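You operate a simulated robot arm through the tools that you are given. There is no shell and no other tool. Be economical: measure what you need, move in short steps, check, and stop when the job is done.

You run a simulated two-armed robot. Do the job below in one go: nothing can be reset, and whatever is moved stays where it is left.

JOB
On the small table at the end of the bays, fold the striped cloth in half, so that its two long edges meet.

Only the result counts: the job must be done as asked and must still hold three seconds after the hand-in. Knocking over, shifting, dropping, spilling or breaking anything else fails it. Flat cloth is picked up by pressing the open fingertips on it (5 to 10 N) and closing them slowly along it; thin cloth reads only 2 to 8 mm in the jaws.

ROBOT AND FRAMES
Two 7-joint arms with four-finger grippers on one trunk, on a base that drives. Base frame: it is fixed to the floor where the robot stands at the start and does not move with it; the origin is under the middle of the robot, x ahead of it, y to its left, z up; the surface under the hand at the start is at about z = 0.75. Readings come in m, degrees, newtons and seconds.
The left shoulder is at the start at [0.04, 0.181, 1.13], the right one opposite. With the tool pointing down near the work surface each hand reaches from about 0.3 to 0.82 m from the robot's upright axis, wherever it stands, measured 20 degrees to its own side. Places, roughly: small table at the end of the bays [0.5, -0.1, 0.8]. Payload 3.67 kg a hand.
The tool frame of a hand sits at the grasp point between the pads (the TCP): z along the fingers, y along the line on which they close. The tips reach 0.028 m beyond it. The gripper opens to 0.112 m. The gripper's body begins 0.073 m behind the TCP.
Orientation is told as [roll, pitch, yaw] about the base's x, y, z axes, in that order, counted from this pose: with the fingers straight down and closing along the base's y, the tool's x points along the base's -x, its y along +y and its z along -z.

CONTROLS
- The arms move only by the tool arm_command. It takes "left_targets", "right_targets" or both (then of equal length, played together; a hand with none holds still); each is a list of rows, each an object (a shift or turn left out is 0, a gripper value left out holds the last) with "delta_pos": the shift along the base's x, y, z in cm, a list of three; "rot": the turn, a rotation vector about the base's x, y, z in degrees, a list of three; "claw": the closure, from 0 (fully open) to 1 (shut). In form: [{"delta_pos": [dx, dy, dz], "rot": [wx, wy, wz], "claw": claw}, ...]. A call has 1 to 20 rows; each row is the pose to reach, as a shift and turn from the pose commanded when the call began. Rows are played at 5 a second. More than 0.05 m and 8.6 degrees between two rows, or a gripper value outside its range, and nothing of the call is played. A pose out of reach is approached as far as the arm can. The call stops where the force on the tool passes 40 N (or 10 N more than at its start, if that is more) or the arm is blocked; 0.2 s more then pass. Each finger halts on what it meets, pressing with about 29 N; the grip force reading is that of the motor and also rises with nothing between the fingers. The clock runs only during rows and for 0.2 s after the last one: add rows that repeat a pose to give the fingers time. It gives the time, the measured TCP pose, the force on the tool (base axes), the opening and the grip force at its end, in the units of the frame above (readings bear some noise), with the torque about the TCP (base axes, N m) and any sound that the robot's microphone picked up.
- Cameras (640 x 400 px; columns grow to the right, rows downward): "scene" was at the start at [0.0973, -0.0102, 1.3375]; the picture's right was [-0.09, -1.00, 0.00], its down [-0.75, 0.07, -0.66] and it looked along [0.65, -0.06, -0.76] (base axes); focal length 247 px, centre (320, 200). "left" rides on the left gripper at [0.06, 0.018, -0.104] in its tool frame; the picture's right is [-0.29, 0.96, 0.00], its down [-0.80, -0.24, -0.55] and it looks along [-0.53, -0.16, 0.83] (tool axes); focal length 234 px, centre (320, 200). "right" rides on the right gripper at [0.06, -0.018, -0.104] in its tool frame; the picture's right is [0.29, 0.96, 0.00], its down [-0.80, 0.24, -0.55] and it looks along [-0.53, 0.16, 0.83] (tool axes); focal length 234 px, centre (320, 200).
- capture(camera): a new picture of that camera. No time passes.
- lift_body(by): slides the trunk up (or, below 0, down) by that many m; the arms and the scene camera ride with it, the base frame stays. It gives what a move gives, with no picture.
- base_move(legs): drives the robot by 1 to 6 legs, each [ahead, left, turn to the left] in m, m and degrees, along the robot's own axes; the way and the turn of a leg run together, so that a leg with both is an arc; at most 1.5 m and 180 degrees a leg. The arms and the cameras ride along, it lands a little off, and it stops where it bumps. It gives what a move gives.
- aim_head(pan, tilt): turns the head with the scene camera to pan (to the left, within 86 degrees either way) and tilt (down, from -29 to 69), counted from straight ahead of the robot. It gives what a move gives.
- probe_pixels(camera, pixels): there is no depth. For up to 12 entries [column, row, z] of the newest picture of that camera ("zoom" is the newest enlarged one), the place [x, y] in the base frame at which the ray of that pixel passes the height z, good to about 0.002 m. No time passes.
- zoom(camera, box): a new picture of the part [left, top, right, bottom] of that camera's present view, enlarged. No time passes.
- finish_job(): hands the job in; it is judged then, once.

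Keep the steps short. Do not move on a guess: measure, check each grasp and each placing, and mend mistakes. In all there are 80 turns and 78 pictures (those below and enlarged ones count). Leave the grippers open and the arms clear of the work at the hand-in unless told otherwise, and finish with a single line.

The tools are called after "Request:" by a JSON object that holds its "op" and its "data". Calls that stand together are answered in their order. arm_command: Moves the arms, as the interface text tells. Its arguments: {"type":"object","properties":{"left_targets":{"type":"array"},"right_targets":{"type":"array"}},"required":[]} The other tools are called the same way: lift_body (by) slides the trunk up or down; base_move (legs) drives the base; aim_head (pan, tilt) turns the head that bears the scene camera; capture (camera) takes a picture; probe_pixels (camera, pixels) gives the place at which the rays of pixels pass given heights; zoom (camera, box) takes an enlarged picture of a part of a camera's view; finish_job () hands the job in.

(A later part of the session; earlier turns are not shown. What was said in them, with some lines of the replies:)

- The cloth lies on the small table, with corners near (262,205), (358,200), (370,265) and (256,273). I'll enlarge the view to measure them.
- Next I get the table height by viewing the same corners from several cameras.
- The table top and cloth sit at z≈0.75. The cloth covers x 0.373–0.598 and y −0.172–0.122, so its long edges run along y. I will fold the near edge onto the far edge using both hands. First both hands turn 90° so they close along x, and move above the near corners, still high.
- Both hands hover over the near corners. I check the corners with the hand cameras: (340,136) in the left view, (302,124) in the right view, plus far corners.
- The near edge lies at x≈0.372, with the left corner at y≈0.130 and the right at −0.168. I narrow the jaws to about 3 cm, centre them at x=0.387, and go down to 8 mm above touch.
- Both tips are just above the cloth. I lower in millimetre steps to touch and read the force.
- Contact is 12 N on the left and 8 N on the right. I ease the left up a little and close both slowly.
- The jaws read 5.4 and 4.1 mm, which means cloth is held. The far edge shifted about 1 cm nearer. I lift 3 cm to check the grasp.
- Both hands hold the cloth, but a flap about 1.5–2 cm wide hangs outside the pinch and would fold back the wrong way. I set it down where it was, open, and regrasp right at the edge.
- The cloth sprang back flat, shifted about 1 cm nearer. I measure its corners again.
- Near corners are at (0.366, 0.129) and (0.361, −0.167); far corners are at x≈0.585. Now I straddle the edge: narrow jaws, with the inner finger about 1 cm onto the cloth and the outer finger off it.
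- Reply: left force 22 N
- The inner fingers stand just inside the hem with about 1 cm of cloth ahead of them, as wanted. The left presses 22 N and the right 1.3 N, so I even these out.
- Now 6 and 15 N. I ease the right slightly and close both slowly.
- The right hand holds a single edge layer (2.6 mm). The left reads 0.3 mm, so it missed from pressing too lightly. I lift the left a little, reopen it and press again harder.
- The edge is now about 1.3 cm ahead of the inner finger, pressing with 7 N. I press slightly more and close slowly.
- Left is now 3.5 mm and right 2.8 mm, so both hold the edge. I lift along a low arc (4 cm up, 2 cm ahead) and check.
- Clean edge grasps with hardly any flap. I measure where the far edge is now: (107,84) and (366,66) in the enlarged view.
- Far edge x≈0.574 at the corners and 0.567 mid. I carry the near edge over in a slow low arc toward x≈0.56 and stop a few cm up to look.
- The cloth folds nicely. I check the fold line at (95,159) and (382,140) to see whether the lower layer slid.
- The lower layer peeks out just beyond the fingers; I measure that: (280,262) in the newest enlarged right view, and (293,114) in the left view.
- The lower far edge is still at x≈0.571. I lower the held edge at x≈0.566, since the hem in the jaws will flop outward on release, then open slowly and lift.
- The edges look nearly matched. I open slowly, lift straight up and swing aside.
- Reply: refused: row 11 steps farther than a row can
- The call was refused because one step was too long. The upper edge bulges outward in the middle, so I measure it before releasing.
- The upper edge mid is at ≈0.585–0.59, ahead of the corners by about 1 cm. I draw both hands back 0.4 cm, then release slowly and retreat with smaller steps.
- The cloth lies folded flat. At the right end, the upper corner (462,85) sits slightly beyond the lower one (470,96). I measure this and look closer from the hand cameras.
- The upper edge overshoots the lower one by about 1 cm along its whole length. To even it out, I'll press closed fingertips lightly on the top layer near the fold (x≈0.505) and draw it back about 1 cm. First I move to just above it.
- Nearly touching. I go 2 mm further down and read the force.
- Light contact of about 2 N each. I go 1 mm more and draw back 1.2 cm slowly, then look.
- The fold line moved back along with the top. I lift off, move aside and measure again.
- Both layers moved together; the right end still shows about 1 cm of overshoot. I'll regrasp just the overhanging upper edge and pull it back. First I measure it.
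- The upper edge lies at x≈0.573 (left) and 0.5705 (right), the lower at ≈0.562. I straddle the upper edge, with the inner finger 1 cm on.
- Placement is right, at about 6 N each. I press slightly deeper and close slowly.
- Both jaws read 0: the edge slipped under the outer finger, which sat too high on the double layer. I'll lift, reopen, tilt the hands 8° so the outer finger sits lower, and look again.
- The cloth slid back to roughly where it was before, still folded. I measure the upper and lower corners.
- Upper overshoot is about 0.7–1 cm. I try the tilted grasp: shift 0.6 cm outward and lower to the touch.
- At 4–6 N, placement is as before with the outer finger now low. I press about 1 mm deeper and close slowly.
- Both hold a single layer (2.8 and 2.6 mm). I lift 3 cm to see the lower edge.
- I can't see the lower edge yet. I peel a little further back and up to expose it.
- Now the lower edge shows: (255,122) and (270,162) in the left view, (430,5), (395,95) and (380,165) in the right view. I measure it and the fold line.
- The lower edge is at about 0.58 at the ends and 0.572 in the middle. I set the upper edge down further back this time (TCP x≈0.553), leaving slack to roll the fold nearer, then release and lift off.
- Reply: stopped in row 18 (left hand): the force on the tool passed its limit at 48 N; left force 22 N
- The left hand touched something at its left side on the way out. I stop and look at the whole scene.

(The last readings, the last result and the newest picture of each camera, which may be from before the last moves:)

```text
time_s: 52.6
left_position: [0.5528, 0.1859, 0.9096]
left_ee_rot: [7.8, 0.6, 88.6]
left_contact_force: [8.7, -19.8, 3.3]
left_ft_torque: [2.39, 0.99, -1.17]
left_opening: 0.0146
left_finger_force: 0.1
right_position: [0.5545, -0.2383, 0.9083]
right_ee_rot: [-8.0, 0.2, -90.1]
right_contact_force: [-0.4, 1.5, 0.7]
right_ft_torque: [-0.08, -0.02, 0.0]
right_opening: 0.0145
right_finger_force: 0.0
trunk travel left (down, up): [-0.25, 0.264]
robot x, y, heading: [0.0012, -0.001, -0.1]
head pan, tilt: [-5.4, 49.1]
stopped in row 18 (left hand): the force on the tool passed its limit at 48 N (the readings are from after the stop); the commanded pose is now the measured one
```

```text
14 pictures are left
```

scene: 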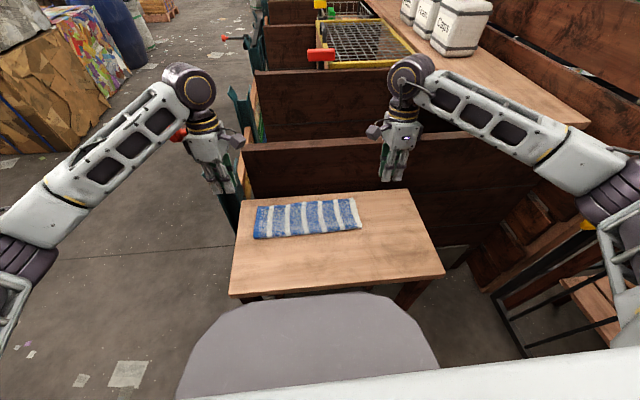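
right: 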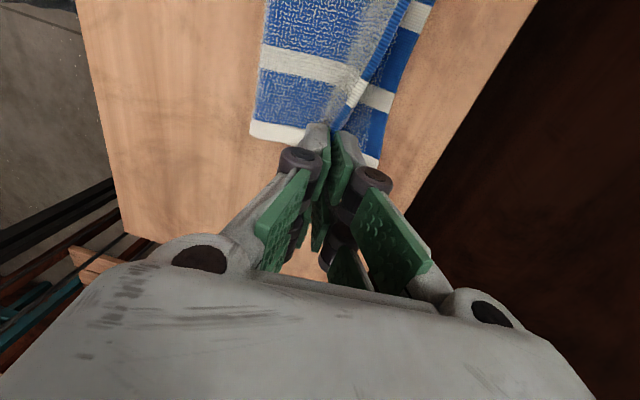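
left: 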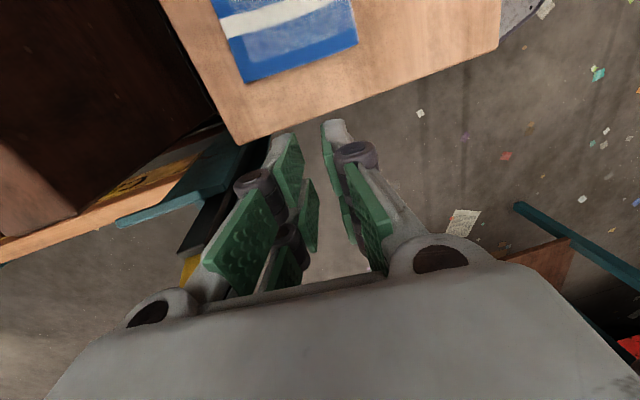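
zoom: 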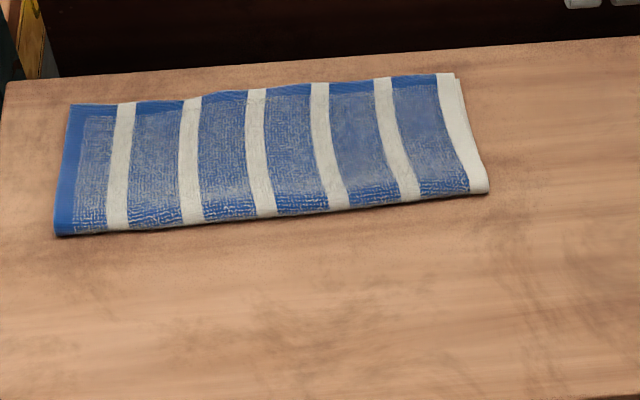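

The left gripper leans on the clamp handle standing at the bay's corner. I move it gently away (−y, then back toward the robot and up).

Request:
{"op": "arm_command", "data": {"left_targets": [{"delta_pos": [-0.3, -1, 0]}, {"delta_pos": [-0.6, -2, 0]}, {"delta_pos": [-3, -2, 1]}, {"delta_pos": [-6, -2, 2]}, {"delta_pos": [-10, -2, 3]}, {"delta_pos": [-12, 0, 3]}, {"delta_pos": [-12, 4, 3]}]}}

Request:
{"op": "capture", "data": {"camera": "scene"}}

Request:
{"op": "zoom", "data": {"camera": "scene", "box": [240, 180, 400, 280]}}

Request:
{"op": "probe_pixels", "data": {"camera": "zoom", "pixels": [[454, 73, 0.756], [459, 79, 0.752], [72, 104, 0.756], [250, 90, 0.756], [55, 234, 0.752], [488, 192, 0.752]]}}

```text
time_s: 54.2
left_position: [0.4336, 0.2298, 0.9396]
left_ee_rot: [7.9, 0.6, 88.8]
left_contact_force: [-0.2, 0.4, -0.8]
left_ft_torque: [-0.02, 0.01, 0.01]
left_opening: 0.0146
left_finger_force: 0.1
right_position: [0.5546, -0.2379, 0.9092]
right_ee_rot: [-8.0, 0.1, -90.2]
right_contact_force: [-0.5, 0.3, 0.3]
right_ft_torque: [-0.02, 0.0, -0.02]
right_opening: 0.0146
right_finger_force: 0.1
trunk travel left (down, up): [-0.25, 0.264]
robot x, y, heading: [-0.0001, -0.0018, -0.3]
head pan, tilt: [-5.4, 49.1]
```

```text
13 pictures are left
```

scene: 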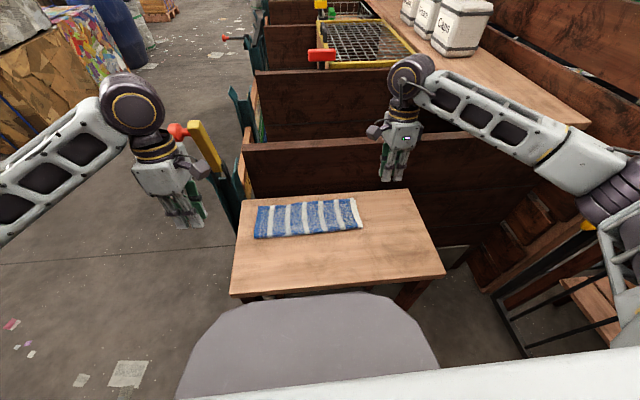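

```text
4.00 times, centred on (320, 230) of scene
```

zoom: 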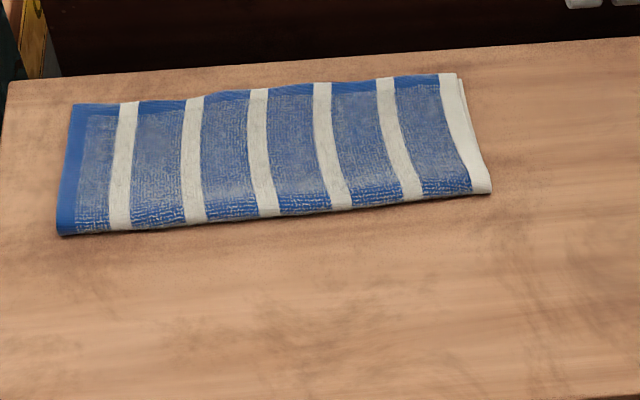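

```text
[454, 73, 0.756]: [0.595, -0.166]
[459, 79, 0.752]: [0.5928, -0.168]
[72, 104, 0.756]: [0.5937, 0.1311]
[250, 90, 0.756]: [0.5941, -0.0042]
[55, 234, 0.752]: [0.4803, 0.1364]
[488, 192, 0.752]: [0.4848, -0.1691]
```

The clamp lever (yellow bar ~(205,150), red knob ~(178,131)) stands where it was in the earlier pictures. The cloth's edges now look closer together; I check the right and left far corners up close.

Request:
{"op": "zoom", "data": {"camera": "scene", "box": [330, 190, 370, 215]}}

Request:
{"op": "zoom", "data": {"camera": "right", "box": [140, 0, 340, 125]}}

```text
16.00 times, centred on (350, 202) of scene
```

zoom: 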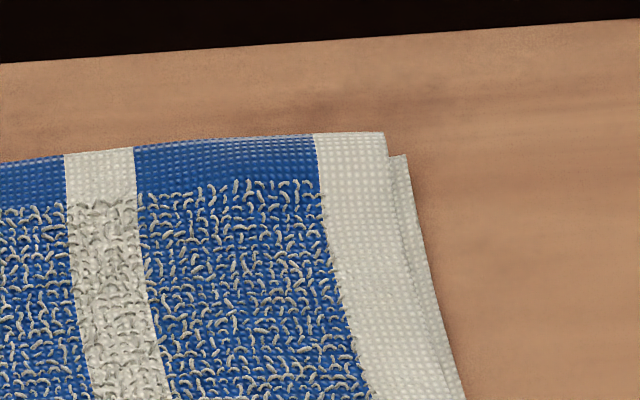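

```text
3.20 times, centred on (240, 62) of right
```

zoom: 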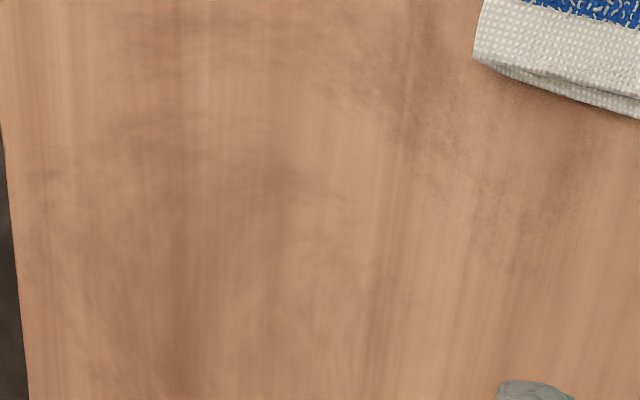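

Only about 4 mm of mismatch remains, so the edges meet. I open both grippers and draw the right hand clear.

Request:
{"op": "arm_command", "data": {"left_targets": [{"delta_pos": [0, 0, 1], "claw": 0.5}, {"delta_pos": [0, 0, 2], "claw": 0.0}, {"delta_pos": [0, 0, 3], "claw": 0.0}, {"delta_pos": [0, 0, 4], "claw": 0.0}], "right_targets": [{"delta_pos": [-2, 0, 2], "claw": 0.5}, {"delta_pos": [-5, -1, 4], "claw": 0.0}, {"delta_pos": [-8, -2, 6], "claw": 0.0}, {"delta_pos": [-8, -2, 6], "claw": 0.0}]}}

Request:
{"op": "capture", "data": {"camera": "scene"}}

```text
time_s: 55.2
left_position: [0.433, 0.2302, 0.9786]
left_ee_rot: [8.0, 0.4, 88.9]
left_contact_force: [0.8, 0.1, 0.2]
left_ft_torque: [0.0, 0.03, 0.0]
left_opening: 0.1119
left_finger_force: 0.1
right_position: [0.4734, -0.2574, 0.9676]
right_ee_rot: [-8.1, 0.0, -90.2]
right_contact_force: [0.0, 0.2, -0.5]
right_ft_torque: [0.04, -0.01, 0.01]
right_opening: 0.112
right_finger_force: 0.1
trunk travel left (down, up): [-0.25, 0.264]
robot x, y, heading: [0.0002, -0.0012, -0.0]
head pan, tilt: [-5.4, 49.1]
```

```text
9 pictures are left
```

scene: 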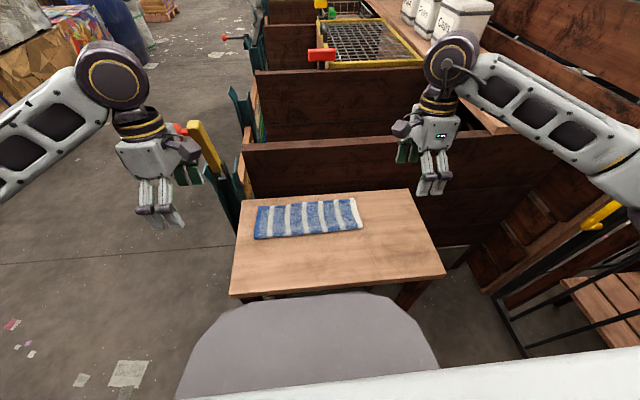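

The cloth lies folded flat, the grippers are open, the arms are clear, and the other things look unmoved. I hand the job in.

Request:
{"op": "finish_job", "data": {}}

```text
The job is handed in.
```

The striped cloth is folded in half on the small table with its long edges meeting to within about 4 mm at the right corner, the only one I could check up close; the left hand bumped the bay's clamp lever (48 N) on the way out, and it looks unmoved.
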